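You operate a simulated robot arm through the tools that you are given. There is no shell and no other tool.

You run a simulated robot arm. Do the job below in one go: nothing can be reset, and whatever is moved stays where it is left.

## Task
Put things in order on the snack worktop. At the end: the orange open can (marked "SODA") is on the grey medium carton (marked "GRIPS"); the pink cleaning block stands where the orange open can stood; the red camera card stands where the teal game card (marked "CHESS") stood; the teal game card stands where the pink cleaning block stood; whatever was shut is shut again. Leave all else as you found it, and nothing knocked over. Set down upright: orange open can.

Only the result counts: the job must be done as asked and must still hold three seconds after the hand-in. Knocking over, shifting, dropping, spilling or breaking anything else fails it.

## Robot
A 7-joint arm with a two-finger parallel gripper, fixed in place. Base frame: the origin is at the foot of the arm, x ahead of it, y to its left, z up; the work surface is at about z = 0. Units: mm, degrees, N and s.
With the tool pointing down near the work surface it reaches from about 240 to 620 mm from the base axis. Its first joint turns from -66.0 to 66.0 degrees. Payload 2.6 kg.
The tool frame sits at the grasp point between the pads (the TCP): z along the fingers, y along the line on which they close. The tips reach 30 mm beyond it. Largest opening 94 mm; finger width 28, thickness 10; the body of the gripper, 50 by 96 mm, starts 55 mm behind the TCP.
Orientation is that of the tool frame in the base frame, as a unit quaternion [x, y, z, w]. With the fingers straight down and closing along the base's y, the tool's x points along the base's -x, its y along +y and its z along -z.

## Interface
- The arm moves only by the tool move_arm. Its argument "moves" is a list of rows, each a list of 7 numbers: the shift along the base's x, y, z in mm, then the turn, a rotation vector about the base's x, y, z in degrees, then the finger opening in mm, from 0 to 94. In form: [[tx, ty, tz, ax, ay, az, claw], ...]. A call has 1 to 20 rows; each row shifts and turns the commanded pose from where the row before left it. Rows are played at 5 a second. More than 50 mm and 8.6 degrees between two rows, or a gripper value outside its range, and nothing of the call is played. A pose out of reach is approached as far as the arm can. The call stops where the force on the tool passes 40 N (or 10 N more than at its start, if that is more) or the arm is blocked; 0.2 s more then pass. Each finger travels about 72 mm/s and halts on what it meets, pressing with about 43 N; the grip force reading is that of the motor and also rises with nothing between the fingers. The clock runs only during rows and for 0.2 s after the last one: add rows that do not move to give the fingers time. The reply holds the time, the measured pose of the TCP, the force on the tool along the base axes, the opening and the grip force, in the units named above and with some noise, with the torque about the TCP (base axes, N m) and any sound that the robot's microphone picked up, and new pictures: "show" is both (left out), scene, wrist or none.
- Cameras (640 x 400 px; columns grow to the right, rows downward): "scene" is fixed at [25.2, 419.5, 572]; the picture's right is [-0.87, -0.50, 0.00], its down [-0.25, 0.44, -0.86] and it looks along [0.43, -0.75, -0.51] (base axes); focal length 360 px, centre (320, 200). "wrist" rides on the gripper at [76, 14, -102] in the tool frame; the picture's right is [-0.18, 0.98, 0.00], its down [-0.75, -0.14, -0.64] and it looks along [-0.63, -0.12, 0.77] (tool axes); focal length 243 px, centre (320, 200). There is no depth. A picture from a camera that has moved, and an enlarged one, comes with that camera's place and axes in the base frame and with its lens.
- close_up(camera, box): a new picture of the part [left, top, right, bottom] of that camera's present view, enlarged. It takes no simulated time.
- sign_off(): hands the job in; it is judged then, once.

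Places have to be worked out from the pictures, the camera data and where the tool is seen. Open the gripper and draw the arm clear of the work before you hand the job in, unless the task says otherwise.

The tools are called after "Call:" as a command line: name --pt "numbers of a row" for each row, then --argument value for the rest, lists and objects as JSON in quotes. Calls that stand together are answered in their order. move_arm: Moves the arm, as the interface text tells. Its arguments: {"type":"object","properties":{"moves":{"type":"array"},"show":{"type":"string","enum":["both","scene","wrist","none"]}},"required":["moves"]} The other tools are called the same way: close_up (camera, box) takes an enlarged picture of a part of a camera's view; sign_off () hands the job in.

At the start:

```text
t: 0.0
position: [391.1, -25.7, 371.2]
tcp_rot: [0.0, 1.0, 0.0, 0.0]
wrist_force: [0.5, -0.8, 0.6]
ft_torque: [-0.01, 0.0, 0.02]
gripper_width: 93.9
grip_force: 0.0
```

scene: 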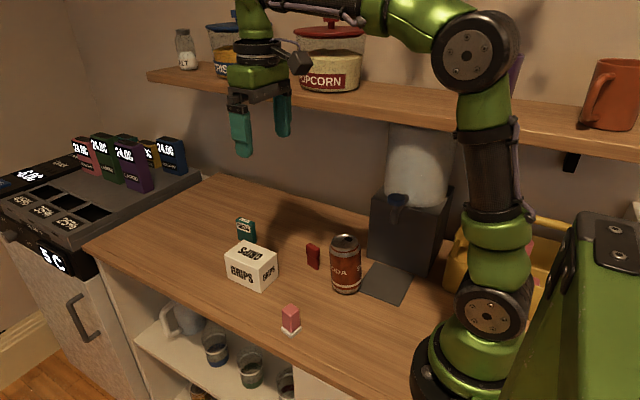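
wrist: 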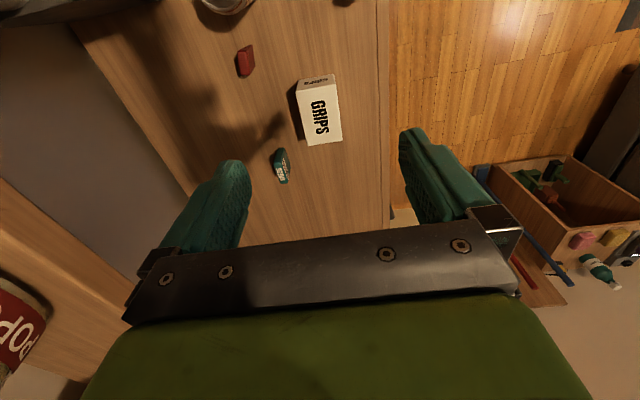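

I start by enlarging the work area to see the objects in detail before moving anything.

Call:
close_up --camera "scene" --box '[210, 200, 430, 350]'

Call:
close_up --camera "wrist" --box '[180, 0, 420, 200]'

Call:
close_up --camera "scene" --box '[0, 120, 220, 260]'

```text
2.67 times, centred on (320, 275) of scene
camera zoom: at [25.2, 419.5, 572.0], right [-0.87, -0.5, 0.0], down [-0.25, 0.44, -0.86], along [0.43, -0.75, -0.51], focal length 961 px, centre (320, 0)
```

zoom: 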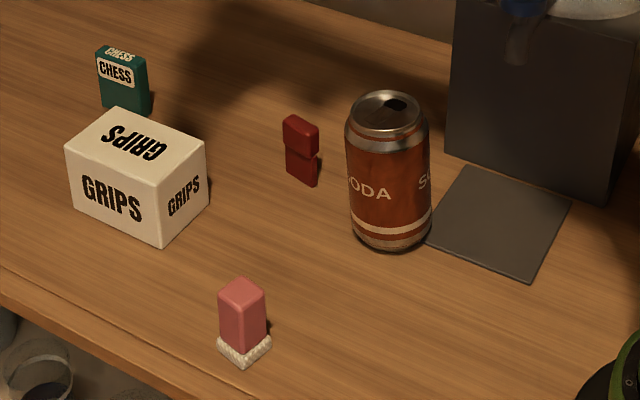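

```text
2.00 times, centred on (300, 100) of wrist
camera zoom: at [314.6, -11.3, 474.1], right [0.18, 0.98, 0.0], down [0.75, -0.14, 0.64], along [0.63, -0.12, -0.77], focal length 485 px, centre (360, 400)
```

zoom: 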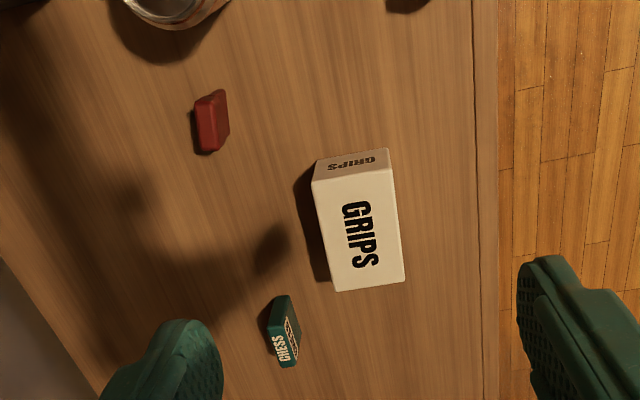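

```text
2.86 times, centred on (110, 190) of scene
camera zoom: at [25.2, 419.5, 572.0], right [-0.87, -0.5, 0.0], down [-0.25, 0.44, -0.86], along [0.43, -0.75, -0.51], focal length 1029 px, centre (920, 229)
```

zoom: 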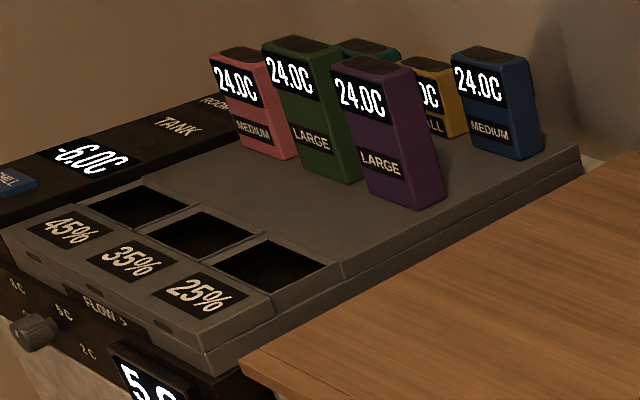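

The objects are all on the worktop: the can near (268,-123), red card near (364,-140), teal card near (566,-143), pink block near (304,44), and the carton centred near (470,-41) with its top at about z=60. I draw the hand back at height so the wrist camera sees the can and block from above.

Call:
move_arm --pt "-30 -12 0 0 0 0 94" --pt "-30 -12 0 0 0 0 94" --pt "-30 -11 0 0 0 0 94" --pt "0 0 0 0 0 0 94" --show "both"

```text
t: 1.0
position: [300.1, -61.3, 372.3]
tcp_rot: [0.001, 1.0, 0.0, 0.0]
wrist_force: [0.6, -0.5, -1.1]
ft_torque: [-0.01, 0.0, 0.0]
gripper_width: 93.9
grip_force: 0.1
camera wrist: at [224.0, -47.5, 474.4], right [0.18, 0.98, 0.0], down [0.75, -0.14, 0.64], along [0.63, -0.12, -0.77], focal length 243 px, centre (320, 200)
```

scene: 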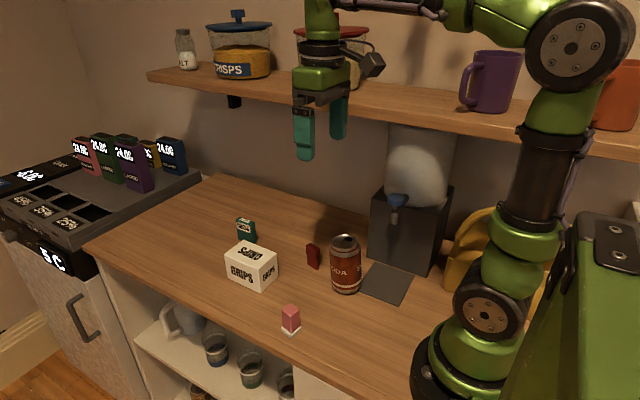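
wrist: 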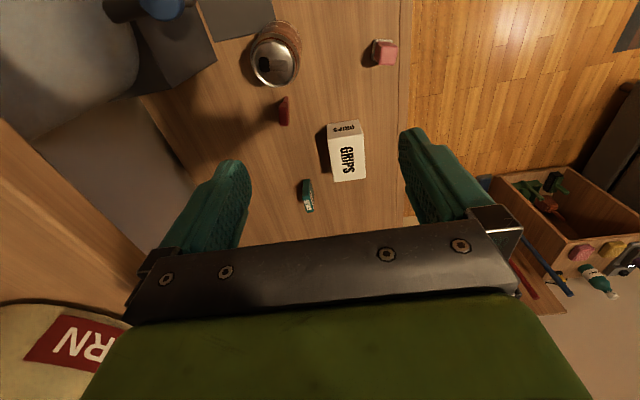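

The wrist camera now sees the can, block, cards and carton. I enlarge that part for exact measuring.

Call:
close_up --camera "wrist" --box '[230, 0, 310, 50]'

Call:
close_up --camera "wrist" --box '[230, 40, 326, 100]'

Call:
close_up --camera "wrist" --box '[350, 20, 430, 70]'

Call:
close_up --camera "wrist" --box '[280, 110, 408, 220]'

Call:
close_up --camera "wrist" --box '[250, 80, 330, 140]'

```text
8.00 times, centred on (270, 25) of wrist
camera zoom: at [224.0, -47.5, 474.4], right [0.18, 0.98, 0.0], down [0.75, -0.14, 0.64], along [0.63, -0.12, -0.77], focal length 1941 px, centre (720, 1600)
```

zoom: 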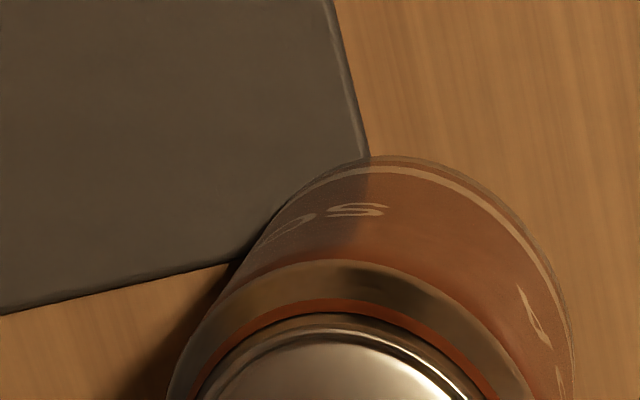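

```text
6.67 times, centred on (278, 70) of wrist
camera zoom: at [224.0, -47.5, 474.4], right [0.18, 0.98, 0.0], down [0.75, -0.14, 0.64], along [0.63, -0.12, -0.77], focal length 1618 px, centre (600, 1067)
```

zoom: 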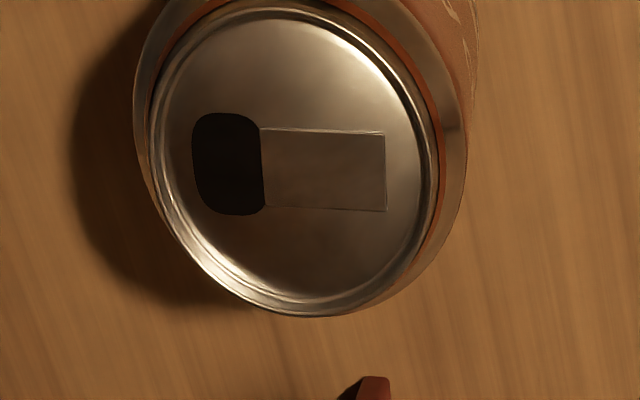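

```text
8.00 times, centred on (390, 45) of wrist
camera zoom: at [224.0, -47.5, 474.4], right [0.18, 0.98, 0.0], down [0.75, -0.14, 0.64], along [0.63, -0.12, -0.77], focal length 1941 px, centre (-240, 1440)
```

zoom: 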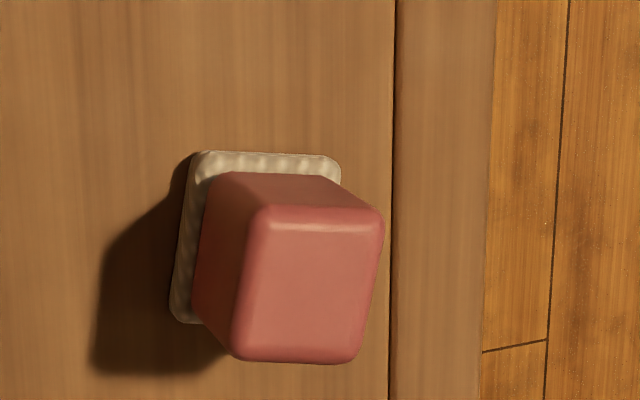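

```text
3.64 times, centred on (344, 165) of wrist
camera zoom: at [224.0, -47.5, 474.4], right [0.18, 0.98, 0.0], down [0.75, -0.14, 0.64], along [0.63, -0.12, -0.77], focal length 882 px, centre (233, 327)
```

zoom: 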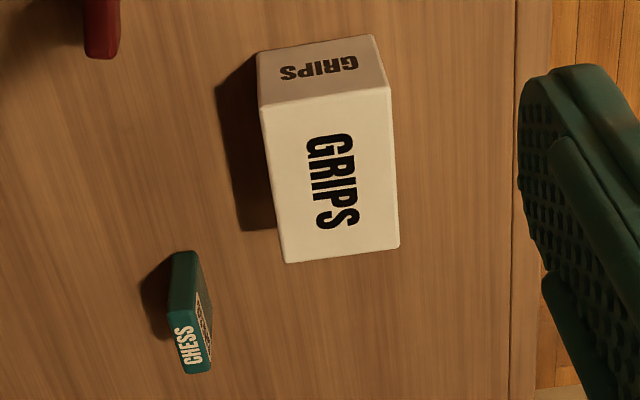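

```text
6.67 times, centred on (290, 110) of wrist
camera zoom: at [224.0, -47.5, 474.4], right [0.18, 0.98, 0.0], down [0.75, -0.14, 0.64], along [0.63, -0.12, -0.77], focal length 1618 px, centre (520, 800)
```

zoom: 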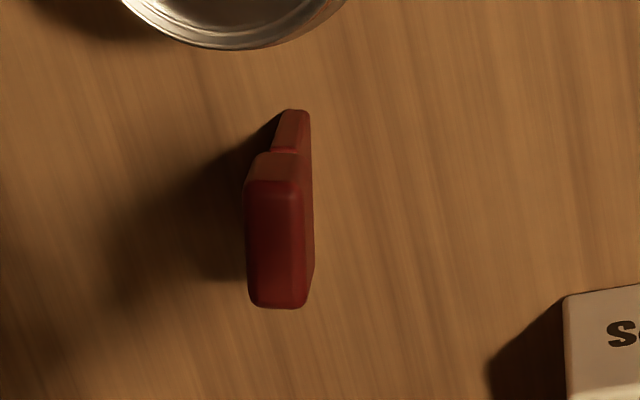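

From the wrist and scene views I place the can's axis at about (272,-121), 66 mm across and about 125 mm tall. I come over it with the fingers well above its rim and look again before going down.

Call:
move_arm --pt "-6 -12 -26 0 0 0 94" --pt "-6 -12 -26 0 0 0 94" --pt "-6 -12 -26 0 0 0 94" --pt "-5 -12 -26 0 0 0 94" --pt "-5 -12 -26 0 0 0 94" --pt "0 0 0 0 0 0 94" --show "both"

```text
t: 2.4
position: [272.3, -121.9, 241.2]
tcp_rot: [0.0, 1.0, 0.0, -0.001]
wrist_force: [-0.4, -0.2, -0.2]
ft_torque: [0.06, 0.0, -0.01]
gripper_width: 93.9
grip_force: 0.0
camera wrist: at [195.8, -107.0, 343.6], right [0.18, 0.98, 0.0], down [0.75, -0.14, 0.64], along [0.63, -0.12, -0.77], focal length 243 px, centre (320, 200)
```

scene: 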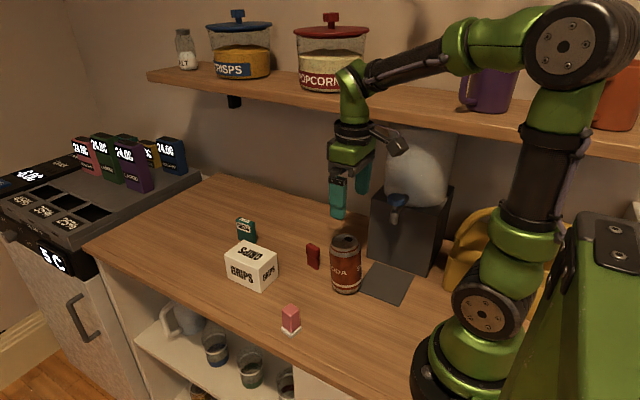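
wrist: 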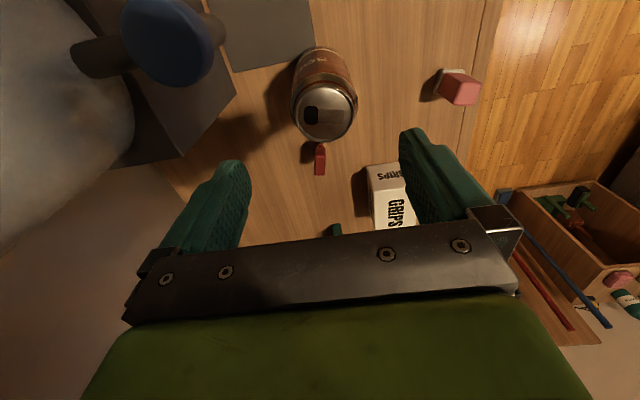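

I enlarge the can from this closer, nearly overhead view to refine its axis and height.

Call:
close_up --camera "wrist" --box '[260, 30, 388, 110]'

Call:
close_up --camera "wrist" --box '[260, 70, 388, 150]'

Call:
close_up --camera "scene" --box '[310, 215, 438, 315]'

```text
5.00 times, centred on (324, 70) of wrist
camera zoom: at [195.8, -107.0, 343.6], right [0.18, 0.98, 0.0], down [0.75, -0.14, 0.64], along [0.63, -0.12, -0.77], focal length 1213 px, centre (300, 850)
```

zoom: 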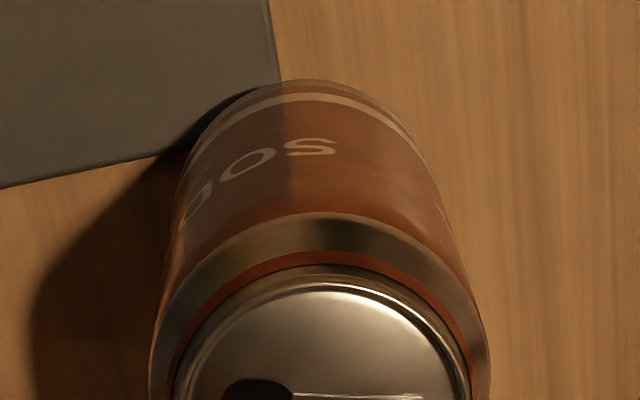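

```text
5.00 times, centred on (324, 110) of wrist
camera zoom: at [195.8, -107.0, 343.6], right [0.18, 0.98, 0.0], down [0.75, -0.14, 0.64], along [0.63, -0.12, -0.77], focal length 1213 px, centre (300, 650)
```

zoom: 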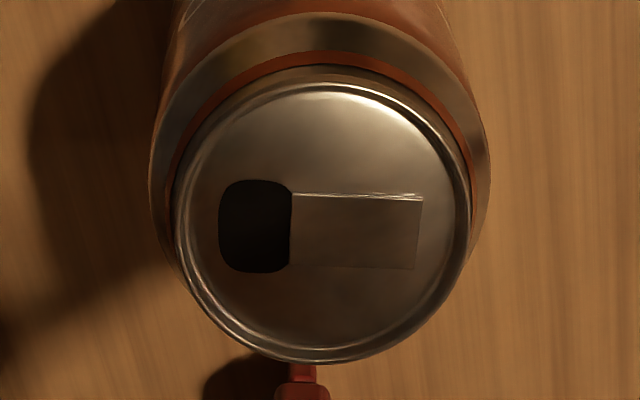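

```text
4.00 times, centred on (374, 265) of scene
camera zoom: at [25.2, 419.5, 572.0], right [-0.87, -0.5, 0.0], down [-0.25, 0.44, -0.86], along [0.43, -0.75, -0.51], focal length 1441 px, centre (104, -60)
```

zoom: 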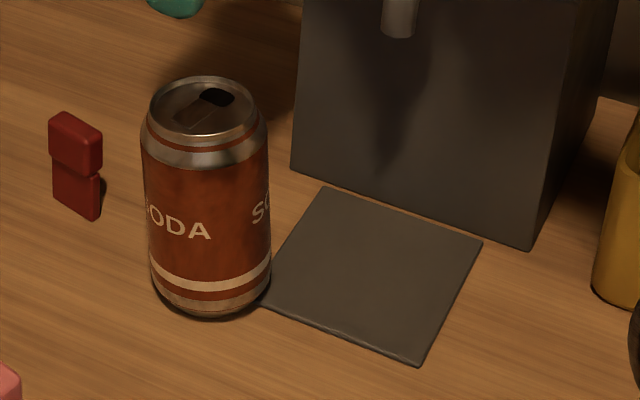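

The refined estimate is axis at (274,-118.5), height about 120 mm, so I descend to TCP z≈86, which keeps the gripper body some 20 mm above the rim, with fingers still open.

Call:
move_arm --pt "1 1.5 -25 0 0 0 94" --pt "1 1.5 -25 0 0 0 94" --pt "0 0 -25 0 0 0 94" --pt "0 0 -25 0 0 0 94" --pt "0 0 -25 0 0 0 94" --pt "0 0 -20 0 0 0 94" --pt "0 0 -10 0 0 0 94" --pt "0 0 0 0 0 0 94" --show "both"

```text
t: 4.2
position: [275.2, -117.0, 84.8]
tcp_rot: [-0.001, 1.0, 0.0, 0.0]
wrist_force: [0.8, 0.4, -0.1]
ft_torque: [0.03, 0.02, 0.03]
gripper_width: 93.8
grip_force: 0.0
camera wrist: at [198.8, -103.4, 189.3], right [0.18, 0.98, 0.0], down [0.75, -0.14, 0.64], along [0.63, -0.12, -0.77], focal length 243 px, centre (320, 200)
```

scene: 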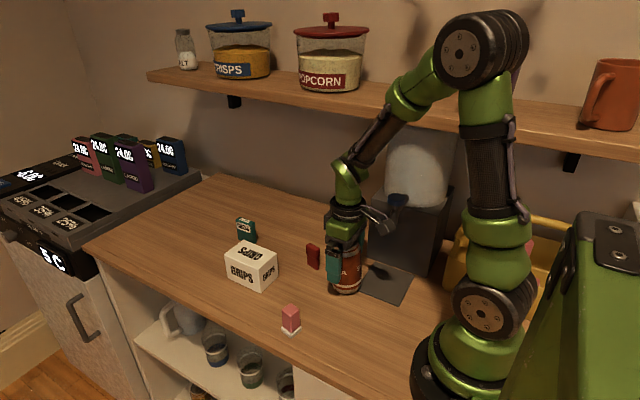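
wrist: 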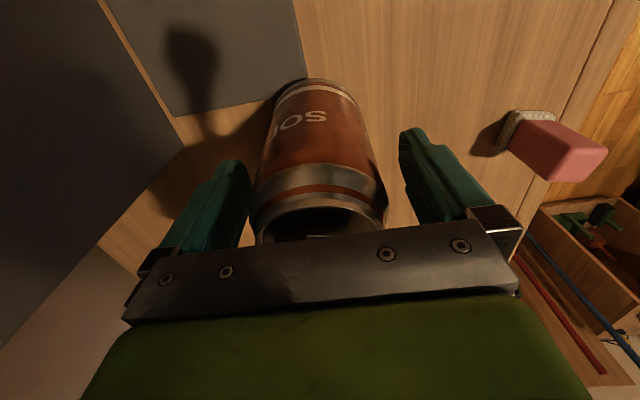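

The can sits centred between the open fingers, with clear gaps on both sides. I close the fingers on it gently and give them time.

Call:
move_arm --pt "0 0 0 0 0 0 80" --pt "0 0 0 0 0 0 72" --pt "0 0 0 0 0 0 66" --pt "0 0 0 0 0 0 60" --pt "0 0 0 0 0 0 60" --pt "0 0 0 0 0 0 60" --show "both"

```text
t: 5.6
position: [276.3, -118.4, 86.7]
tcp_rot: [0.0, 1.0, 0.0, 0.0]
wrist_force: [0.7, -0.4, 0.1]
ft_torque: [0.01, -0.03, 0.02]
gripper_width: 65.6
grip_force: 43.4
camera wrist: at [198.9, -103.5, 189.5], right [0.18, 0.98, 0.0], down [0.75, -0.14, 0.64], along [0.63, -0.12, -0.77], focal length 243 px, centre (320, 200)
```

scene: 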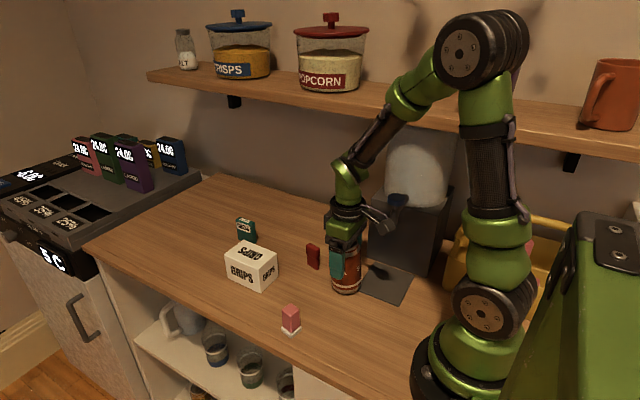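
wrist: 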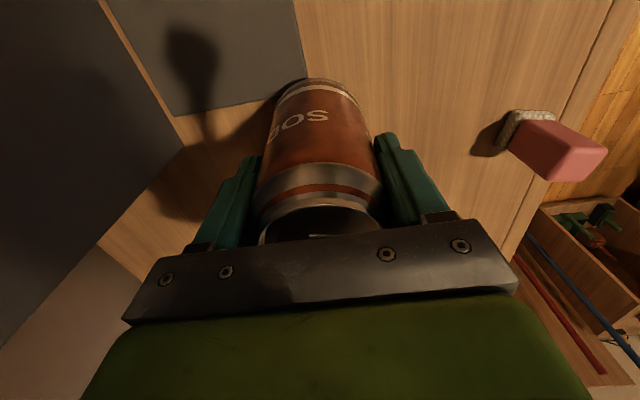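

The grip is firm at 65.6 mm, which matches a can diameter, and the can hasn't moved on the counter. I lift it straight up slowly, ramping the speed so nothing spills.

Call:
move_arm --pt "0 0 2 0 0 0 60" --pt "0 0 4 0 0 0 60" --pt "0 0 8 0 0 0 60" --pt "0 0 12 0 0 0 60" --pt "0 0 16 0 0 0 60" --pt "0 0 16 0 0 0 60" --pt "0 0 16 0 0 0 60" --pt "0 0 14 0 0 0 60" --pt "0 0 10 0 0 0 60" --pt "0 0 6 0 0 0 60" --pt "0 0 3 0 0 0 60" --pt "0 0 0 0 0 0 60" --show "both"

```text
t: 8.2
position: [275.1, -119.3, 193.1]
tcp_rot: [0.0, 1.0, 0.0, 0.0]
wrist_force: [0.0, -0.9, -0.8]
ft_torque: [0.01, 0.02, 0.01]
gripper_width: 64.8
grip_force: 43.2
camera wrist: at [198.6, -103.6, 296.1], right [0.18, 0.98, 0.0], down [0.75, -0.14, 0.64], along [0.63, -0.12, -0.77], focal length 243 px, centre (320, 200)
```

scene: 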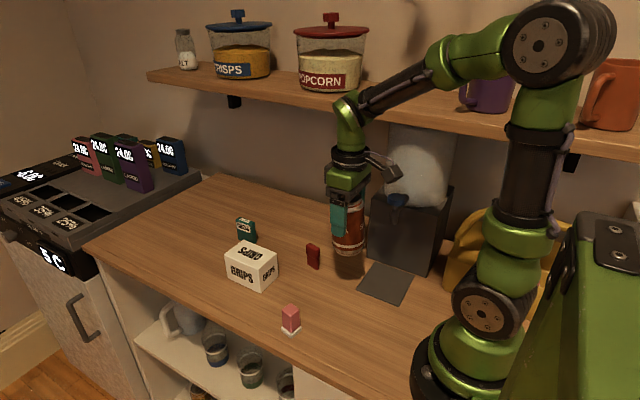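
wrist: 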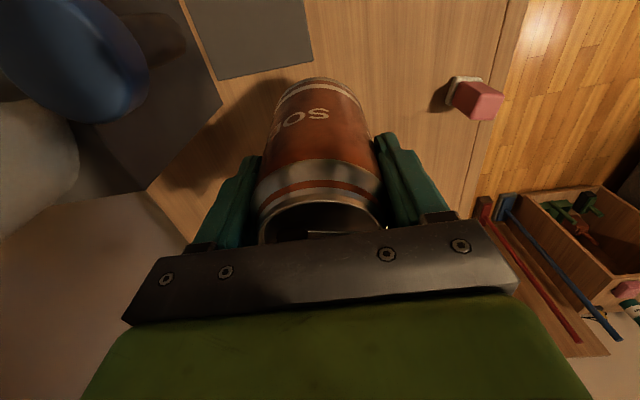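

The can is off the counter and hanging upright. I carry it over toward the carton at constant height (can bottom at about z=105, well above the red card and carton), with ramped speed.

Call:
move_arm --pt "4 1.6 0 0 0 0 60" --pt "10 4.1 0 0 0 0 60" --pt "18 7.3 0 0 0 0 60" --pt "24 9.8 0 0 0 0 60" --pt "26 10.6 0 0 0 0 60" --pt "26 10.6 0 0 0 0 60" --pt "26 10.6 0 0 0 0 60" --pt "22 9 0 0 0 0 60" --pt "18 7.3 0 0 0 0 60" --pt "12 4.9 0 0 0 0 60" --pt "7 2.9 0 0 0 0 60" --pt "3 1.2 0 0 0 0 60" --pt "0 0 0 0 0 0 60" --show "both"

```text
t: 11.0
position: [472.5, -38.1, 193.0]
tcp_rot: [0.0, 1.0, 0.001, 0.0]
wrist_force: [0.0, -0.2, 0.2]
ft_torque: [-0.02, 0.0, 0.02]
gripper_width: 65.1
grip_force: 42.6
camera wrist: at [395.0, -23.6, 296.1], right [0.18, 0.98, 0.0], down [0.75, -0.14, 0.64], along [0.63, -0.12, -0.77], focal length 243 px, centre (320, 200)
```

scene: 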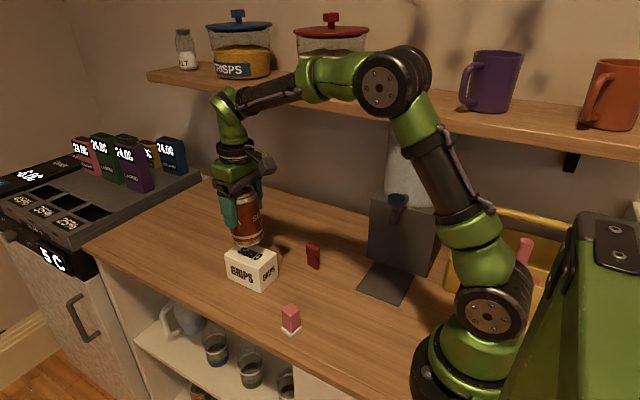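
wrist: 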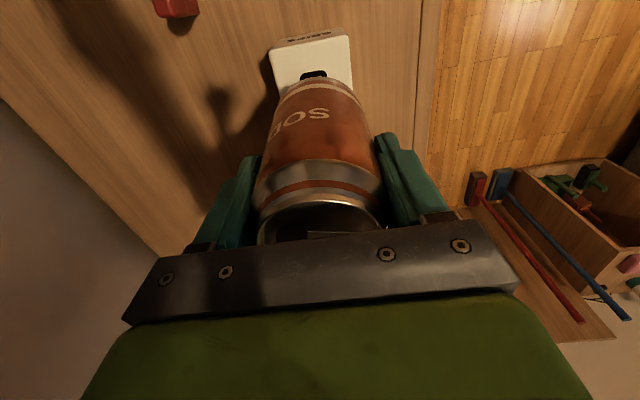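

I enlarge both views to check how the can lines up with the carton before lowering.

Call:
close_up --camera "wrist" --box '[240, 0, 400, 100]'

Call:
close_up --camera "scene" --box '[180, 180, 308, 300]'

```text
4.00 times, centred on (320, 50) of wrist
camera zoom: at [395.0, -23.6, 296.1], right [0.18, 0.98, 0.0], down [0.75, -0.14, 0.64], along [0.63, -0.12, -0.77], focal length 970 px, centre (320, 800)
```

zoom: 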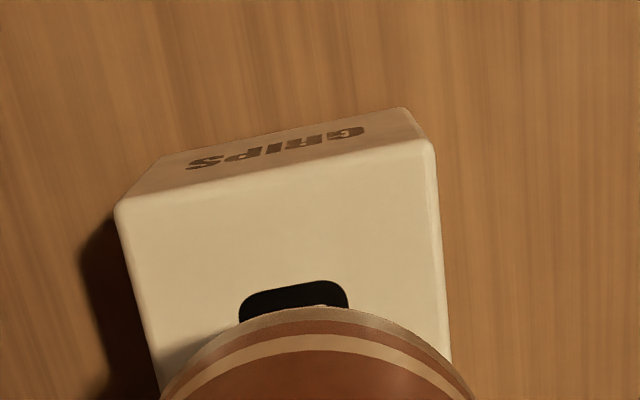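

```text
3.33 times, centred on (244, 240) of scene
camera zoom: at [25.2, 419.5, 572.0], right [-0.87, -0.5, 0.0], down [-0.25, 0.44, -0.86], along [0.43, -0.75, -0.51], focal length 1201 px, centre (573, 67)
```

zoom: 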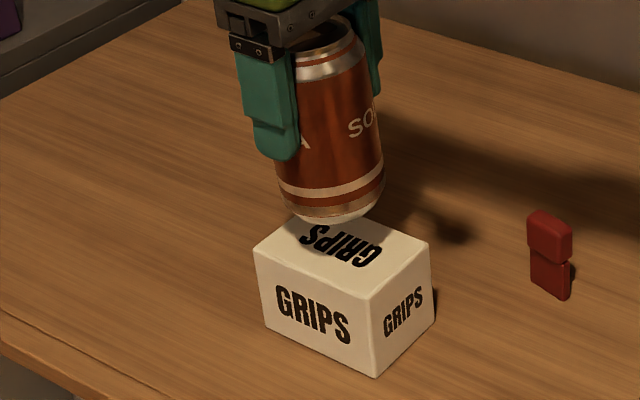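

The can's axis is over (470,-37.5) and the carton's top spans about x 421–520, y -70 to -7, so they are lined up. I lower to just above the expected top surface.

Call:
move_arm --pt "0 0 -4 0 0 0 60" --pt "0 0 -8 0 0 0 60" --pt "0 0 -9 0 0 0 60" --pt "0 0 -7 0 0 0 60" --pt "0 0 -4 0 0 0 60" --pt "0 0 -2 0 0 0 60" --pt "0 0 0 0 0 0 60" --show "both"

Call:
close_up --camera "scene" --box '[200, 200, 296, 300]'

Call:
close_up --camera "wrist" --box '[240, 30, 400, 130]'

```text
t: 12.6
position: [472.3, -38.1, 158.8]
tcp_rot: [0.001, 1.0, -0.001, 0.001]
wrist_force: [-1.0, 0.0, 0.3]
ft_torque: [0.04, 0.0, 0.02]
gripper_width: 65.0
grip_force: 43.2
camera wrist: at [394.7, -23.5, 261.6], right [0.18, 0.98, 0.0], down [0.75, -0.14, 0.64], along [0.63, -0.12, -0.77], focal length 243 px, centre (320, 200)
```

scene: 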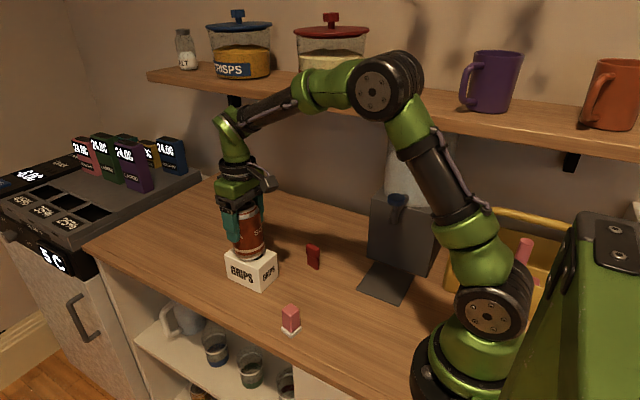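
wrist: 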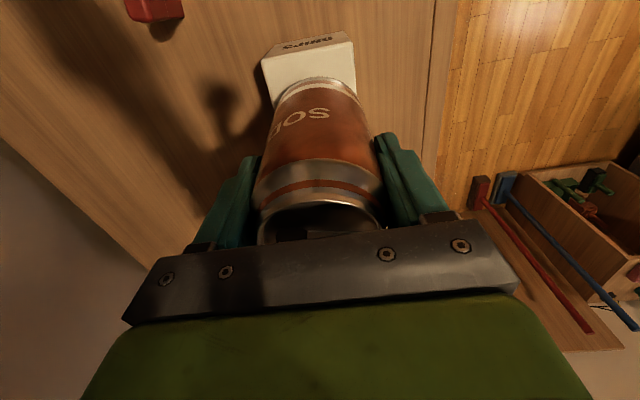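

```text
4.00 times, centred on (248, 250) of scene
camera zoom: at [25.2, 419.5, 572.0], right [-0.87, -0.5, 0.0], down [-0.25, 0.44, -0.86], along [0.43, -0.75, -0.51], focal length 1441 px, centre (608, 0)
```

zoom: 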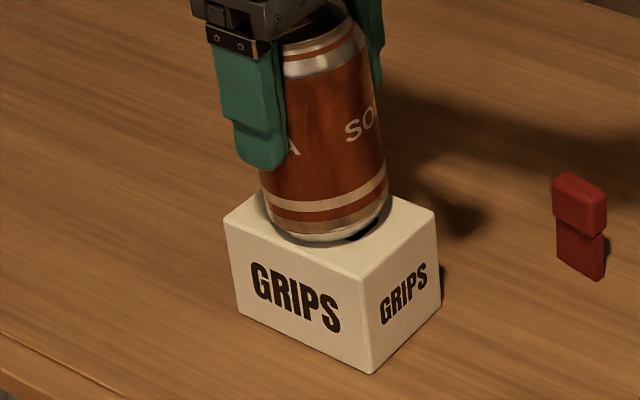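

```text
4.00 times, centred on (320, 80) of wrist
camera zoom: at [394.7, -23.5, 261.6], right [0.18, 0.98, 0.0], down [0.75, -0.14, 0.64], along [0.63, -0.12, -0.77], focal length 970 px, centre (320, 680)
```

zoom: 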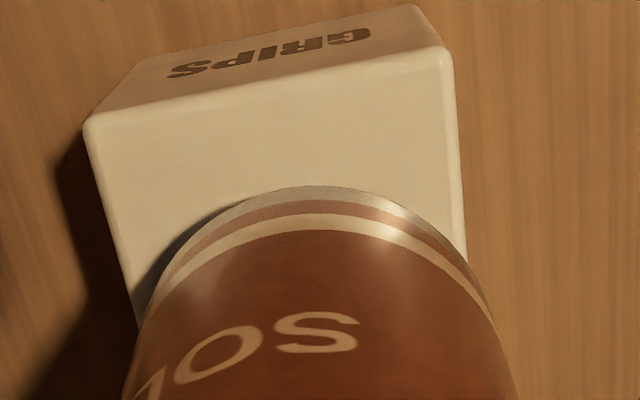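

The can hangs a little above the carton, its contact shadow still open. I lower in small steps, watching the vertical force.

Call:
move_arm --pt "0 0 -1.5 0 0 0 60" --pt "0 0 -1.5 0 0 0 60" --pt "0 0 0 0 0 0 60" --show "none"

```text
t: 13.4
position: [472.0, -38.0, 157.3]
tcp_rot: [-0.001, 1.0, 0.0, 0.001]
wrist_force: [-2.8, 0.6, 11.3]
ft_torque: [-0.01, -0.03, 0.0]
gripper_width: 65.2
grip_force: 43.0
```

Contact already shows (about 11 N up), so the carton top is near z=71. I ease back a millimetre to take off the pressure before releasing.

Call:
move_arm --pt "0 0 0.8 0 0 0 60" --pt "0 0 0 0 0 0 60" --show "none"

```text
t: 14.0
position: [472.2, -38.6, 157.1]
tcp_rot: [0.0, 1.0, 0.0, 0.0]
wrist_force: [2.7, -0.5, 8.7]
ft_torque: [-0.04, -0.38, -0.02]
gripper_width: 65.2
grip_force: 43.1
```

Still about 9 N of load; I ease up another bit.

Call:
move_arm --pt "0 0 0.6 0 0 0 60" --pt "0 0 0 0 0 0 60" --show "both"

Call:
close_up --camera "scene" --box '[200, 200, 296, 300]'

```text
t: 14.6
position: [470.7, -37.5, 156.6]
tcp_rot: [-0.001, 1.0, -0.001, -0.001]
wrist_force: [2.3, -1.2, 3.3]
ft_torque: [-0.05, -0.22, -0.02]
gripper_width: 65.1
grip_force: 43.4
camera wrist: at [394.5, -23.5, 260.3], right [0.18, 0.98, 0.0], down [0.75, -0.14, 0.64], along [0.63, -0.12, -0.77], focal length 243 px, centre (320, 200)
```

scene: 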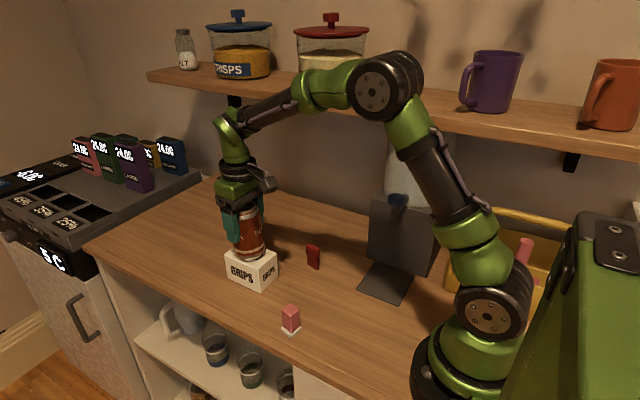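
wrist: 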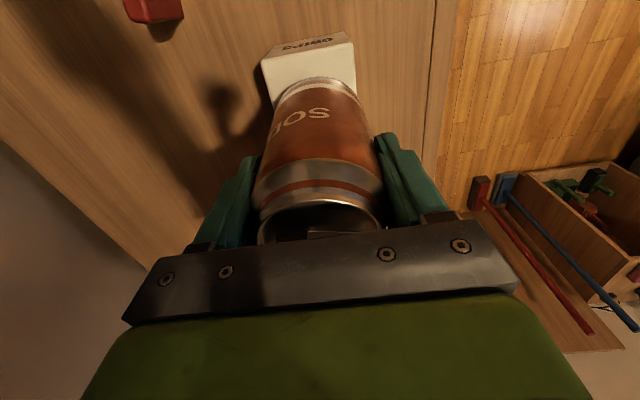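

```text
4.00 times, centred on (248, 250) of scene
camera zoom: at [25.1, 419.5, 572.0], right [-0.87, -0.5, 0.0], down [-0.25, 0.44, -0.86], along [0.43, -0.75, -0.51], focal length 1441 px, centre (608, 0)
```

zoom: 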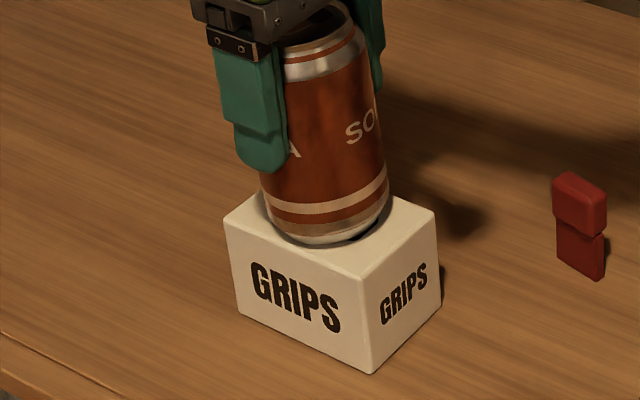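

Load is now small (3 N) and the can stands flat on the carton. I open the fingers gradually without moving the arm.

Call:
move_arm --pt "0 0 0 0 0 0 66" --pt "0 0 0 0 0 0 70" --pt "0 0 0 0 0 0 78" --pt "0 0 0 0 0 0 86" --pt "0 0 0 0 0 0 94" --pt "0 0 0 0 0 0 94" --show "both"

Call:
close_up --camera "scene" --box '[200, 200, 296, 300]'

Call:
close_up --camera "wrist" --box '[220, 20, 420, 250]'

```text
t: 16.0
position: [472.0, -37.3, 158.2]
tcp_rot: [0.0, 1.0, 0.0, 0.0]
wrist_force: [0.7, 0.9, 0.2]
ft_torque: [-0.02, 0.04, -0.02]
gripper_width: 94.3
grip_force: 0.0
camera wrist: at [394.7, -23.4, 260.6], right [0.18, 0.98, 0.0], down [0.75, -0.14, 0.64], along [0.63, -0.12, -0.77], focal length 243 px, centre (320, 200)
```

scene: 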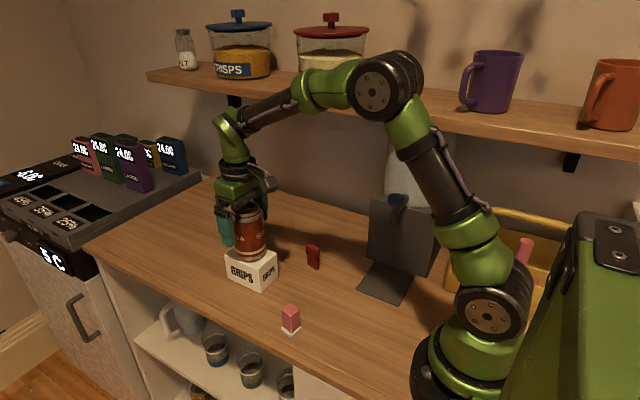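
wrist: 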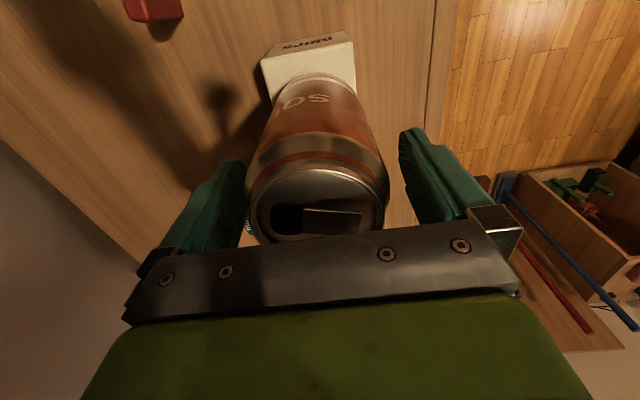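

```text
4.00 times, centred on (248, 250) of scene
camera zoom: at [25.2, 419.5, 572.0], right [-0.87, -0.5, 0.0], down [-0.25, 0.44, -0.86], along [0.43, -0.75, -0.51], focal length 1441 px, centre (608, 0)
```

zoom: 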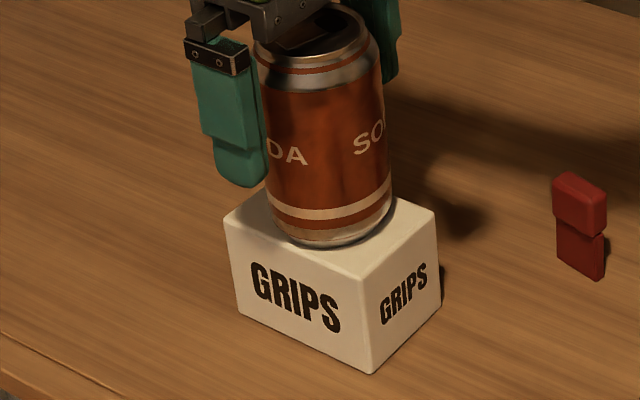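

```text
1.74 times, centred on (320, 135) of wrist
camera zoom: at [394.7, -23.4, 260.6], right [0.18, 0.98, 0.0], down [0.75, -0.14, 0.64], along [0.63, -0.12, -0.77], focal length 422 px, centre (320, 313)
```

zoom: 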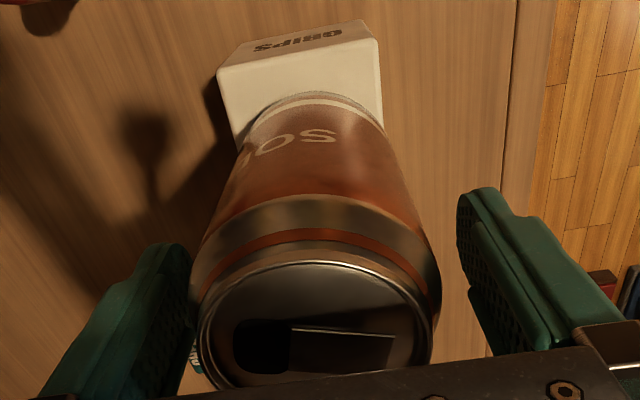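

The can has settled upright on the carton, about central at (466,-38), with free gaps to both fingers and no force on the tool. I lift the hand straight up clear of the rim.

Call:
move_arm --pt "0 0 5 0 0 0 94" --pt "0 0 15 0 0 0 94" --pt "0 0 20 0 0 0 94" --pt "0 0 25 0 0 0 94" --pt "0 0 25 0 0 0 94" --pt "0 0 25 0 0 0 94" --pt "0 0 25 0 0 0 94" --pt "0 0 0 0 0 0 94" --show "both"

Call:
close_up --camera "scene" --box '[200, 180, 328, 300]'

Call:
close_up --camera "wrist" --box '[220, 20, 420, 200]'

```text
t: 17.8
position: [471.7, -37.6, 299.0]
tcp_rot: [0.001, 1.0, 0.0, 0.0]
wrist_force: [0.3, -0.3, 0.5]
ft_torque: [-0.01, 0.0, -0.03]
gripper_width: 94.1
grip_force: 0.0
camera wrist: at [394.6, -23.5, 401.3], right [0.18, 0.98, 0.0], down [0.75, -0.14, 0.64], along [0.63, -0.12, -0.77], focal length 243 px, centre (320, 200)
```

scene: 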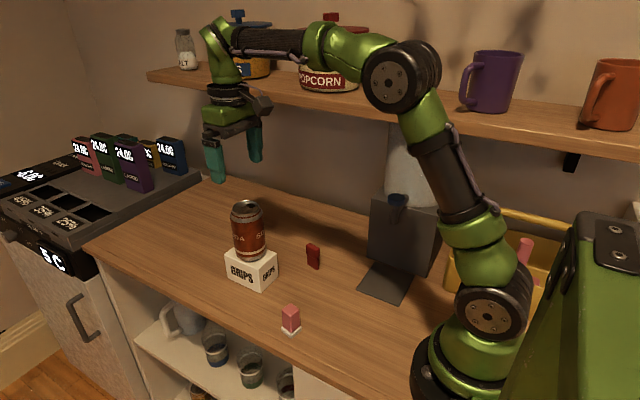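
wrist: 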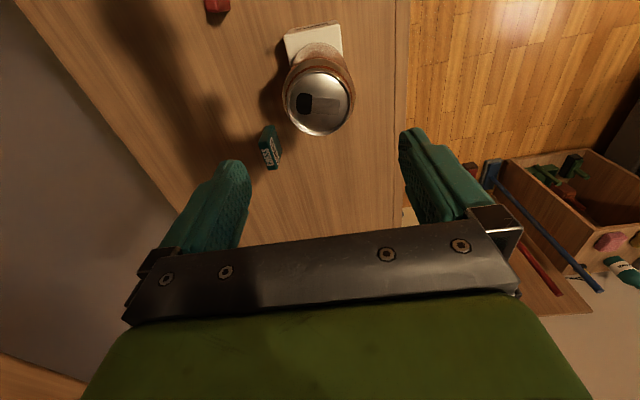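

```text
3.33 times, centred on (264, 240) of scene
camera zoom: at [25.2, 419.5, 572.0], right [-0.87, -0.5, 0.0], down [-0.25, 0.44, -0.86], along [0.43, -0.75, -0.51], focal length 1201 px, centre (507, 67)
```

zoom: 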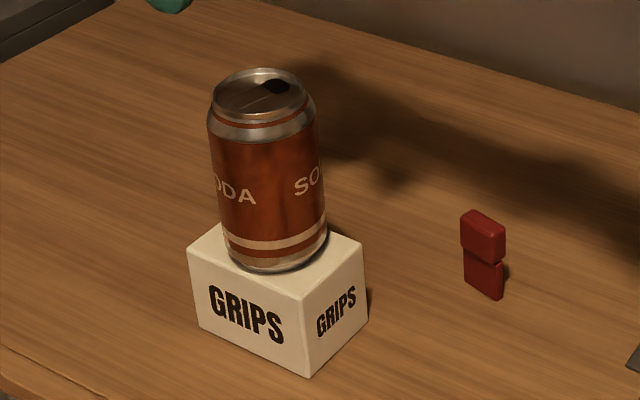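

```text
2.22 times, centred on (320, 110) of wrist
camera zoom: at [394.6, -23.5, 401.3], right [0.18, 0.98, 0.0], down [0.75, -0.14, 0.64], along [0.63, -0.12, -0.77], focal length 539 px, centre (320, 400)
```

zoom: 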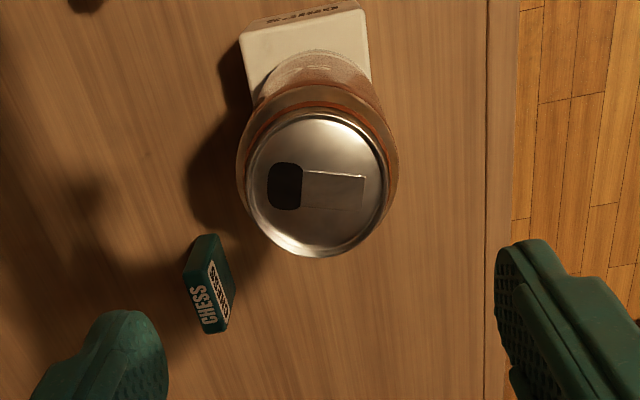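

The can is upright and well placed on the carton. While I'm above this side, I enlarge the teal card for its position and yaw.

Call:
close_up --camera "wrist" --box '[240, 115, 304, 180]'

Call:
close_up --camera "scene" --box '[210, 200, 274, 250]'

Call:
close_up --camera "scene" --box '[270, 230, 350, 340]'

```text
6.15 times, centred on (272, 148) of wrist
camera zoom: at [394.6, -23.5, 401.3], right [0.18, 0.98, 0.0], down [0.75, -0.14, 0.64], along [0.63, -0.12, -0.77], focal length 1493 px, centre (615, 523)
```

zoom: 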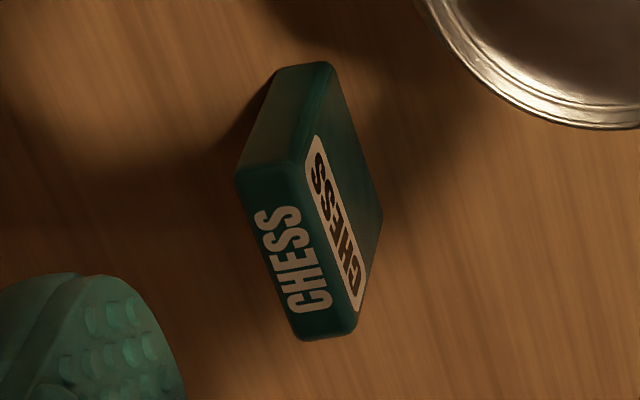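

```text
8.00 times, centred on (242, 225) of scene
camera zoom: at [25.2, 419.5, 572.0], right [-0.87, -0.5, 0.0], down [-0.25, 0.44, -0.86], along [0.43, -0.75, -0.51], focal length 2882 px, centre (944, 0)
```

zoom: 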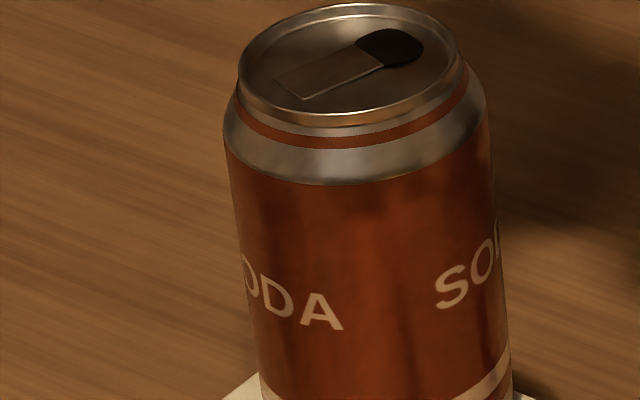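

```text
3.64 times, centred on (310, 285) of scene
camera zoom: at [25.2, 419.5, 572.0], right [-0.87, -0.5, 0.0], down [-0.25, 0.44, -0.86], along [0.43, -0.75, -0.51], focal length 1310 px, centre (356, -109)
```

zoom: 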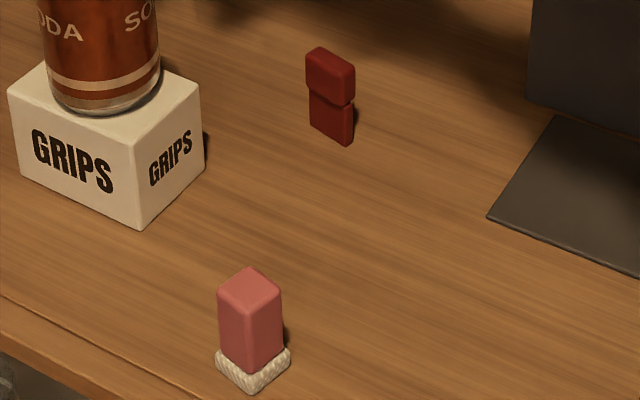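

From this view the teal card stands at about x 545–593, y -146…-130 (centre (569,-138)), about 65 mm tall and square to the axes. Now I move over to the pink block, seen near (308,41).

Call:
move_arm --pt "-27.2 13.2 0 0 0 0 94" --pt "-27.2 13.2 -8 0 0 0 94" --pt "-27.2 13.2 -13 0 0 0 94" --pt "-27.2 13.2 -13 0 0 0 94" --pt "-27.2 13.2 -13 0 0 0 94" --pt "-27.1 13.3 -13 0 0 0 94" --pt "0 0 0 0 0 -6 94" --pt "0 0 0 0 0 -6 94" --pt "0 0 0 0 0 0 94" --show "both"

```text
t: 19.8
position: [308.4, 42.2, 238.7]
tcp_rot: [0.106, 0.994, 0.001, 0.0]
wrist_force: [0.2, -0.3, 0.6]
ft_torque: [0.0, 0.0, -0.04]
gripper_width: 93.9
grip_force: 0.0
camera wrist: at [236.5, 72.1, 340.1], right [0.39, 0.92, 0.0], down [0.71, -0.3, 0.64], along [0.59, -0.25, -0.77], focal length 243 px, centre (320, 200)
```

scene: 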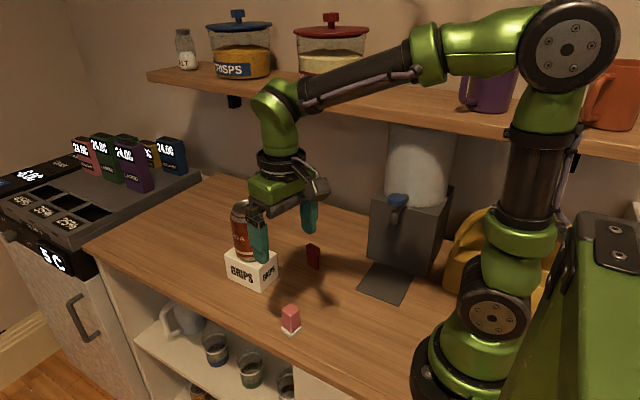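
wrist: 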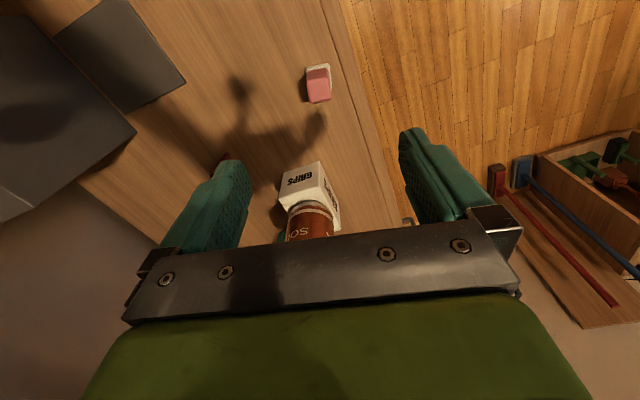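

I enlarge the pink block in this view to refine its centre and yaw.

Call:
close_up --camera "wrist" --box '[280, 55, 360, 115]'

```text
6.67 times, centred on (320, 85) of wrist
camera zoom: at [236.5, 72.1, 340.1], right [0.39, 0.92, 0.0], down [0.71, -0.3, 0.64], along [0.59, -0.25, -0.77], focal length 1618 px, centre (320, 967)
```

zoom: 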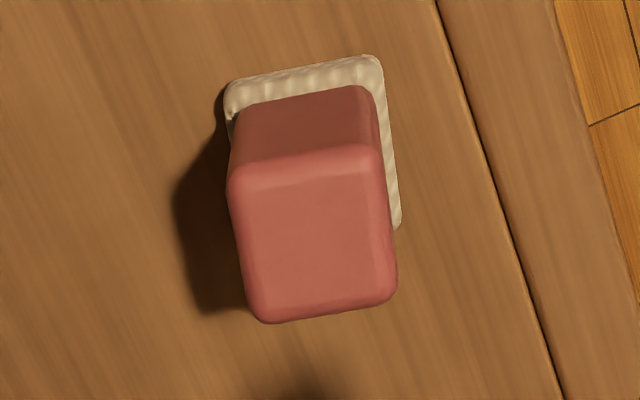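

The block's centre is (308.8,41.2) with yaw about -13.5° and height about 56 mm. I trim the yaw and go down around it to TCP z≈42, above its white pad.

Call:
move_arm --pt "0.8 -0.3 -28 0 0 -1.5 94" --pt "0 0 -28 0 0 0 80" --pt "0 0 -28 0 0 0 70" --pt "0 0 -28 0 0 0 70" --pt "0 0 -28 0 0 0 70" --pt "0 0 -28 0 0 0 70" --pt "0 0 -18 0 0 0 70" --pt "0 0 -9.6 0 0 0 70" --pt "0 0 0 0 0 0 70" --show "both"

```text
t: 21.8
position: [307.9, 42.0, 41.9]
tcp_rot: [0.118, 0.993, 0.0, 0.0]
wrist_force: [0.0, 0.1, 0.4]
ft_torque: [-0.02, 0.03, -0.01]
gripper_width: 69.9
grip_force: 0.1
camera wrist: at [237.4, 73.5, 144.3], right [0.41, 0.91, 0.0], down [0.7, -0.31, 0.64], along [0.59, -0.26, -0.77], focal length 243 px, centre (320, 200)
```

scene: 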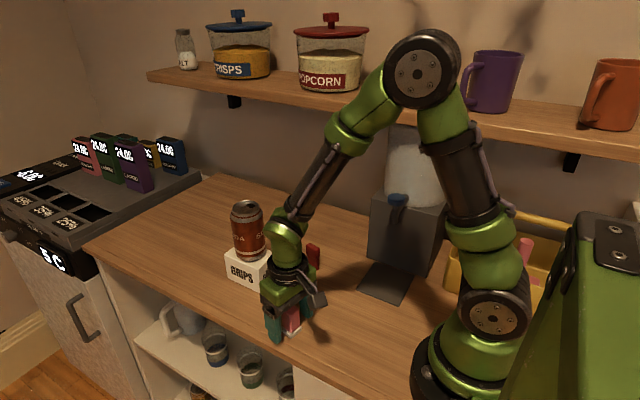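
wrist: 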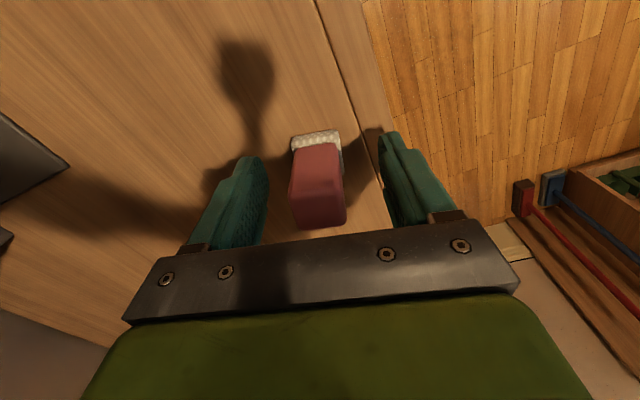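

The block stands squarely between the pads. I close on it step by step.

Call:
move_arm --pt "0 0 0 0 0 0 50" --pt "0 0 0 0 0 0 36" --pt "0 0 0 0 0 0 28" --pt "0 0 0 0 0 0 22" --pt "0 0 0 0 0 0 20" --pt "0 0 0 0 0 0 20" --show "both"

```text
t: 23.2
position: [309.6, 40.3, 41.2]
tcp_rot: [0.118, 0.993, -0.001, 0.0]
wrist_force: [-0.6, 0.1, 0.9]
ft_torque: [0.0, 0.0, 0.01]
gripper_width: 29.1
grip_force: 42.5
camera wrist: at [237.4, 73.5, 144.5], right [0.41, 0.91, 0.0], down [0.7, -0.31, 0.64], along [0.59, -0.26, -0.77], focal length 243 px, centre (320, 200)
```

scene: 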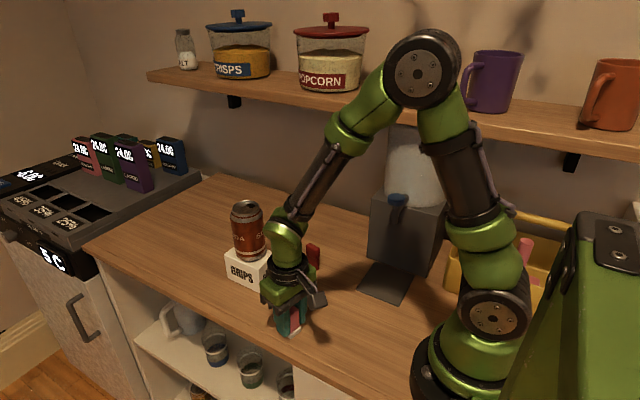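
wrist: 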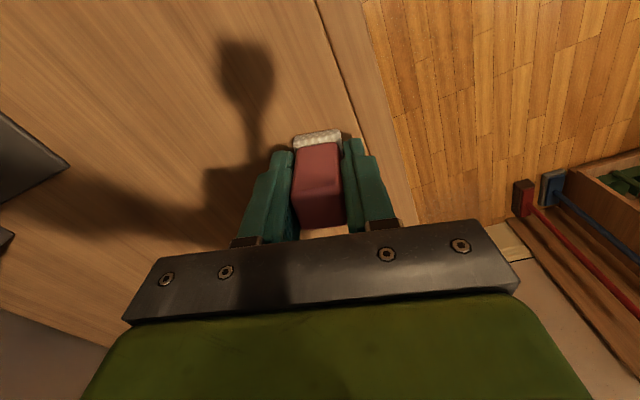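

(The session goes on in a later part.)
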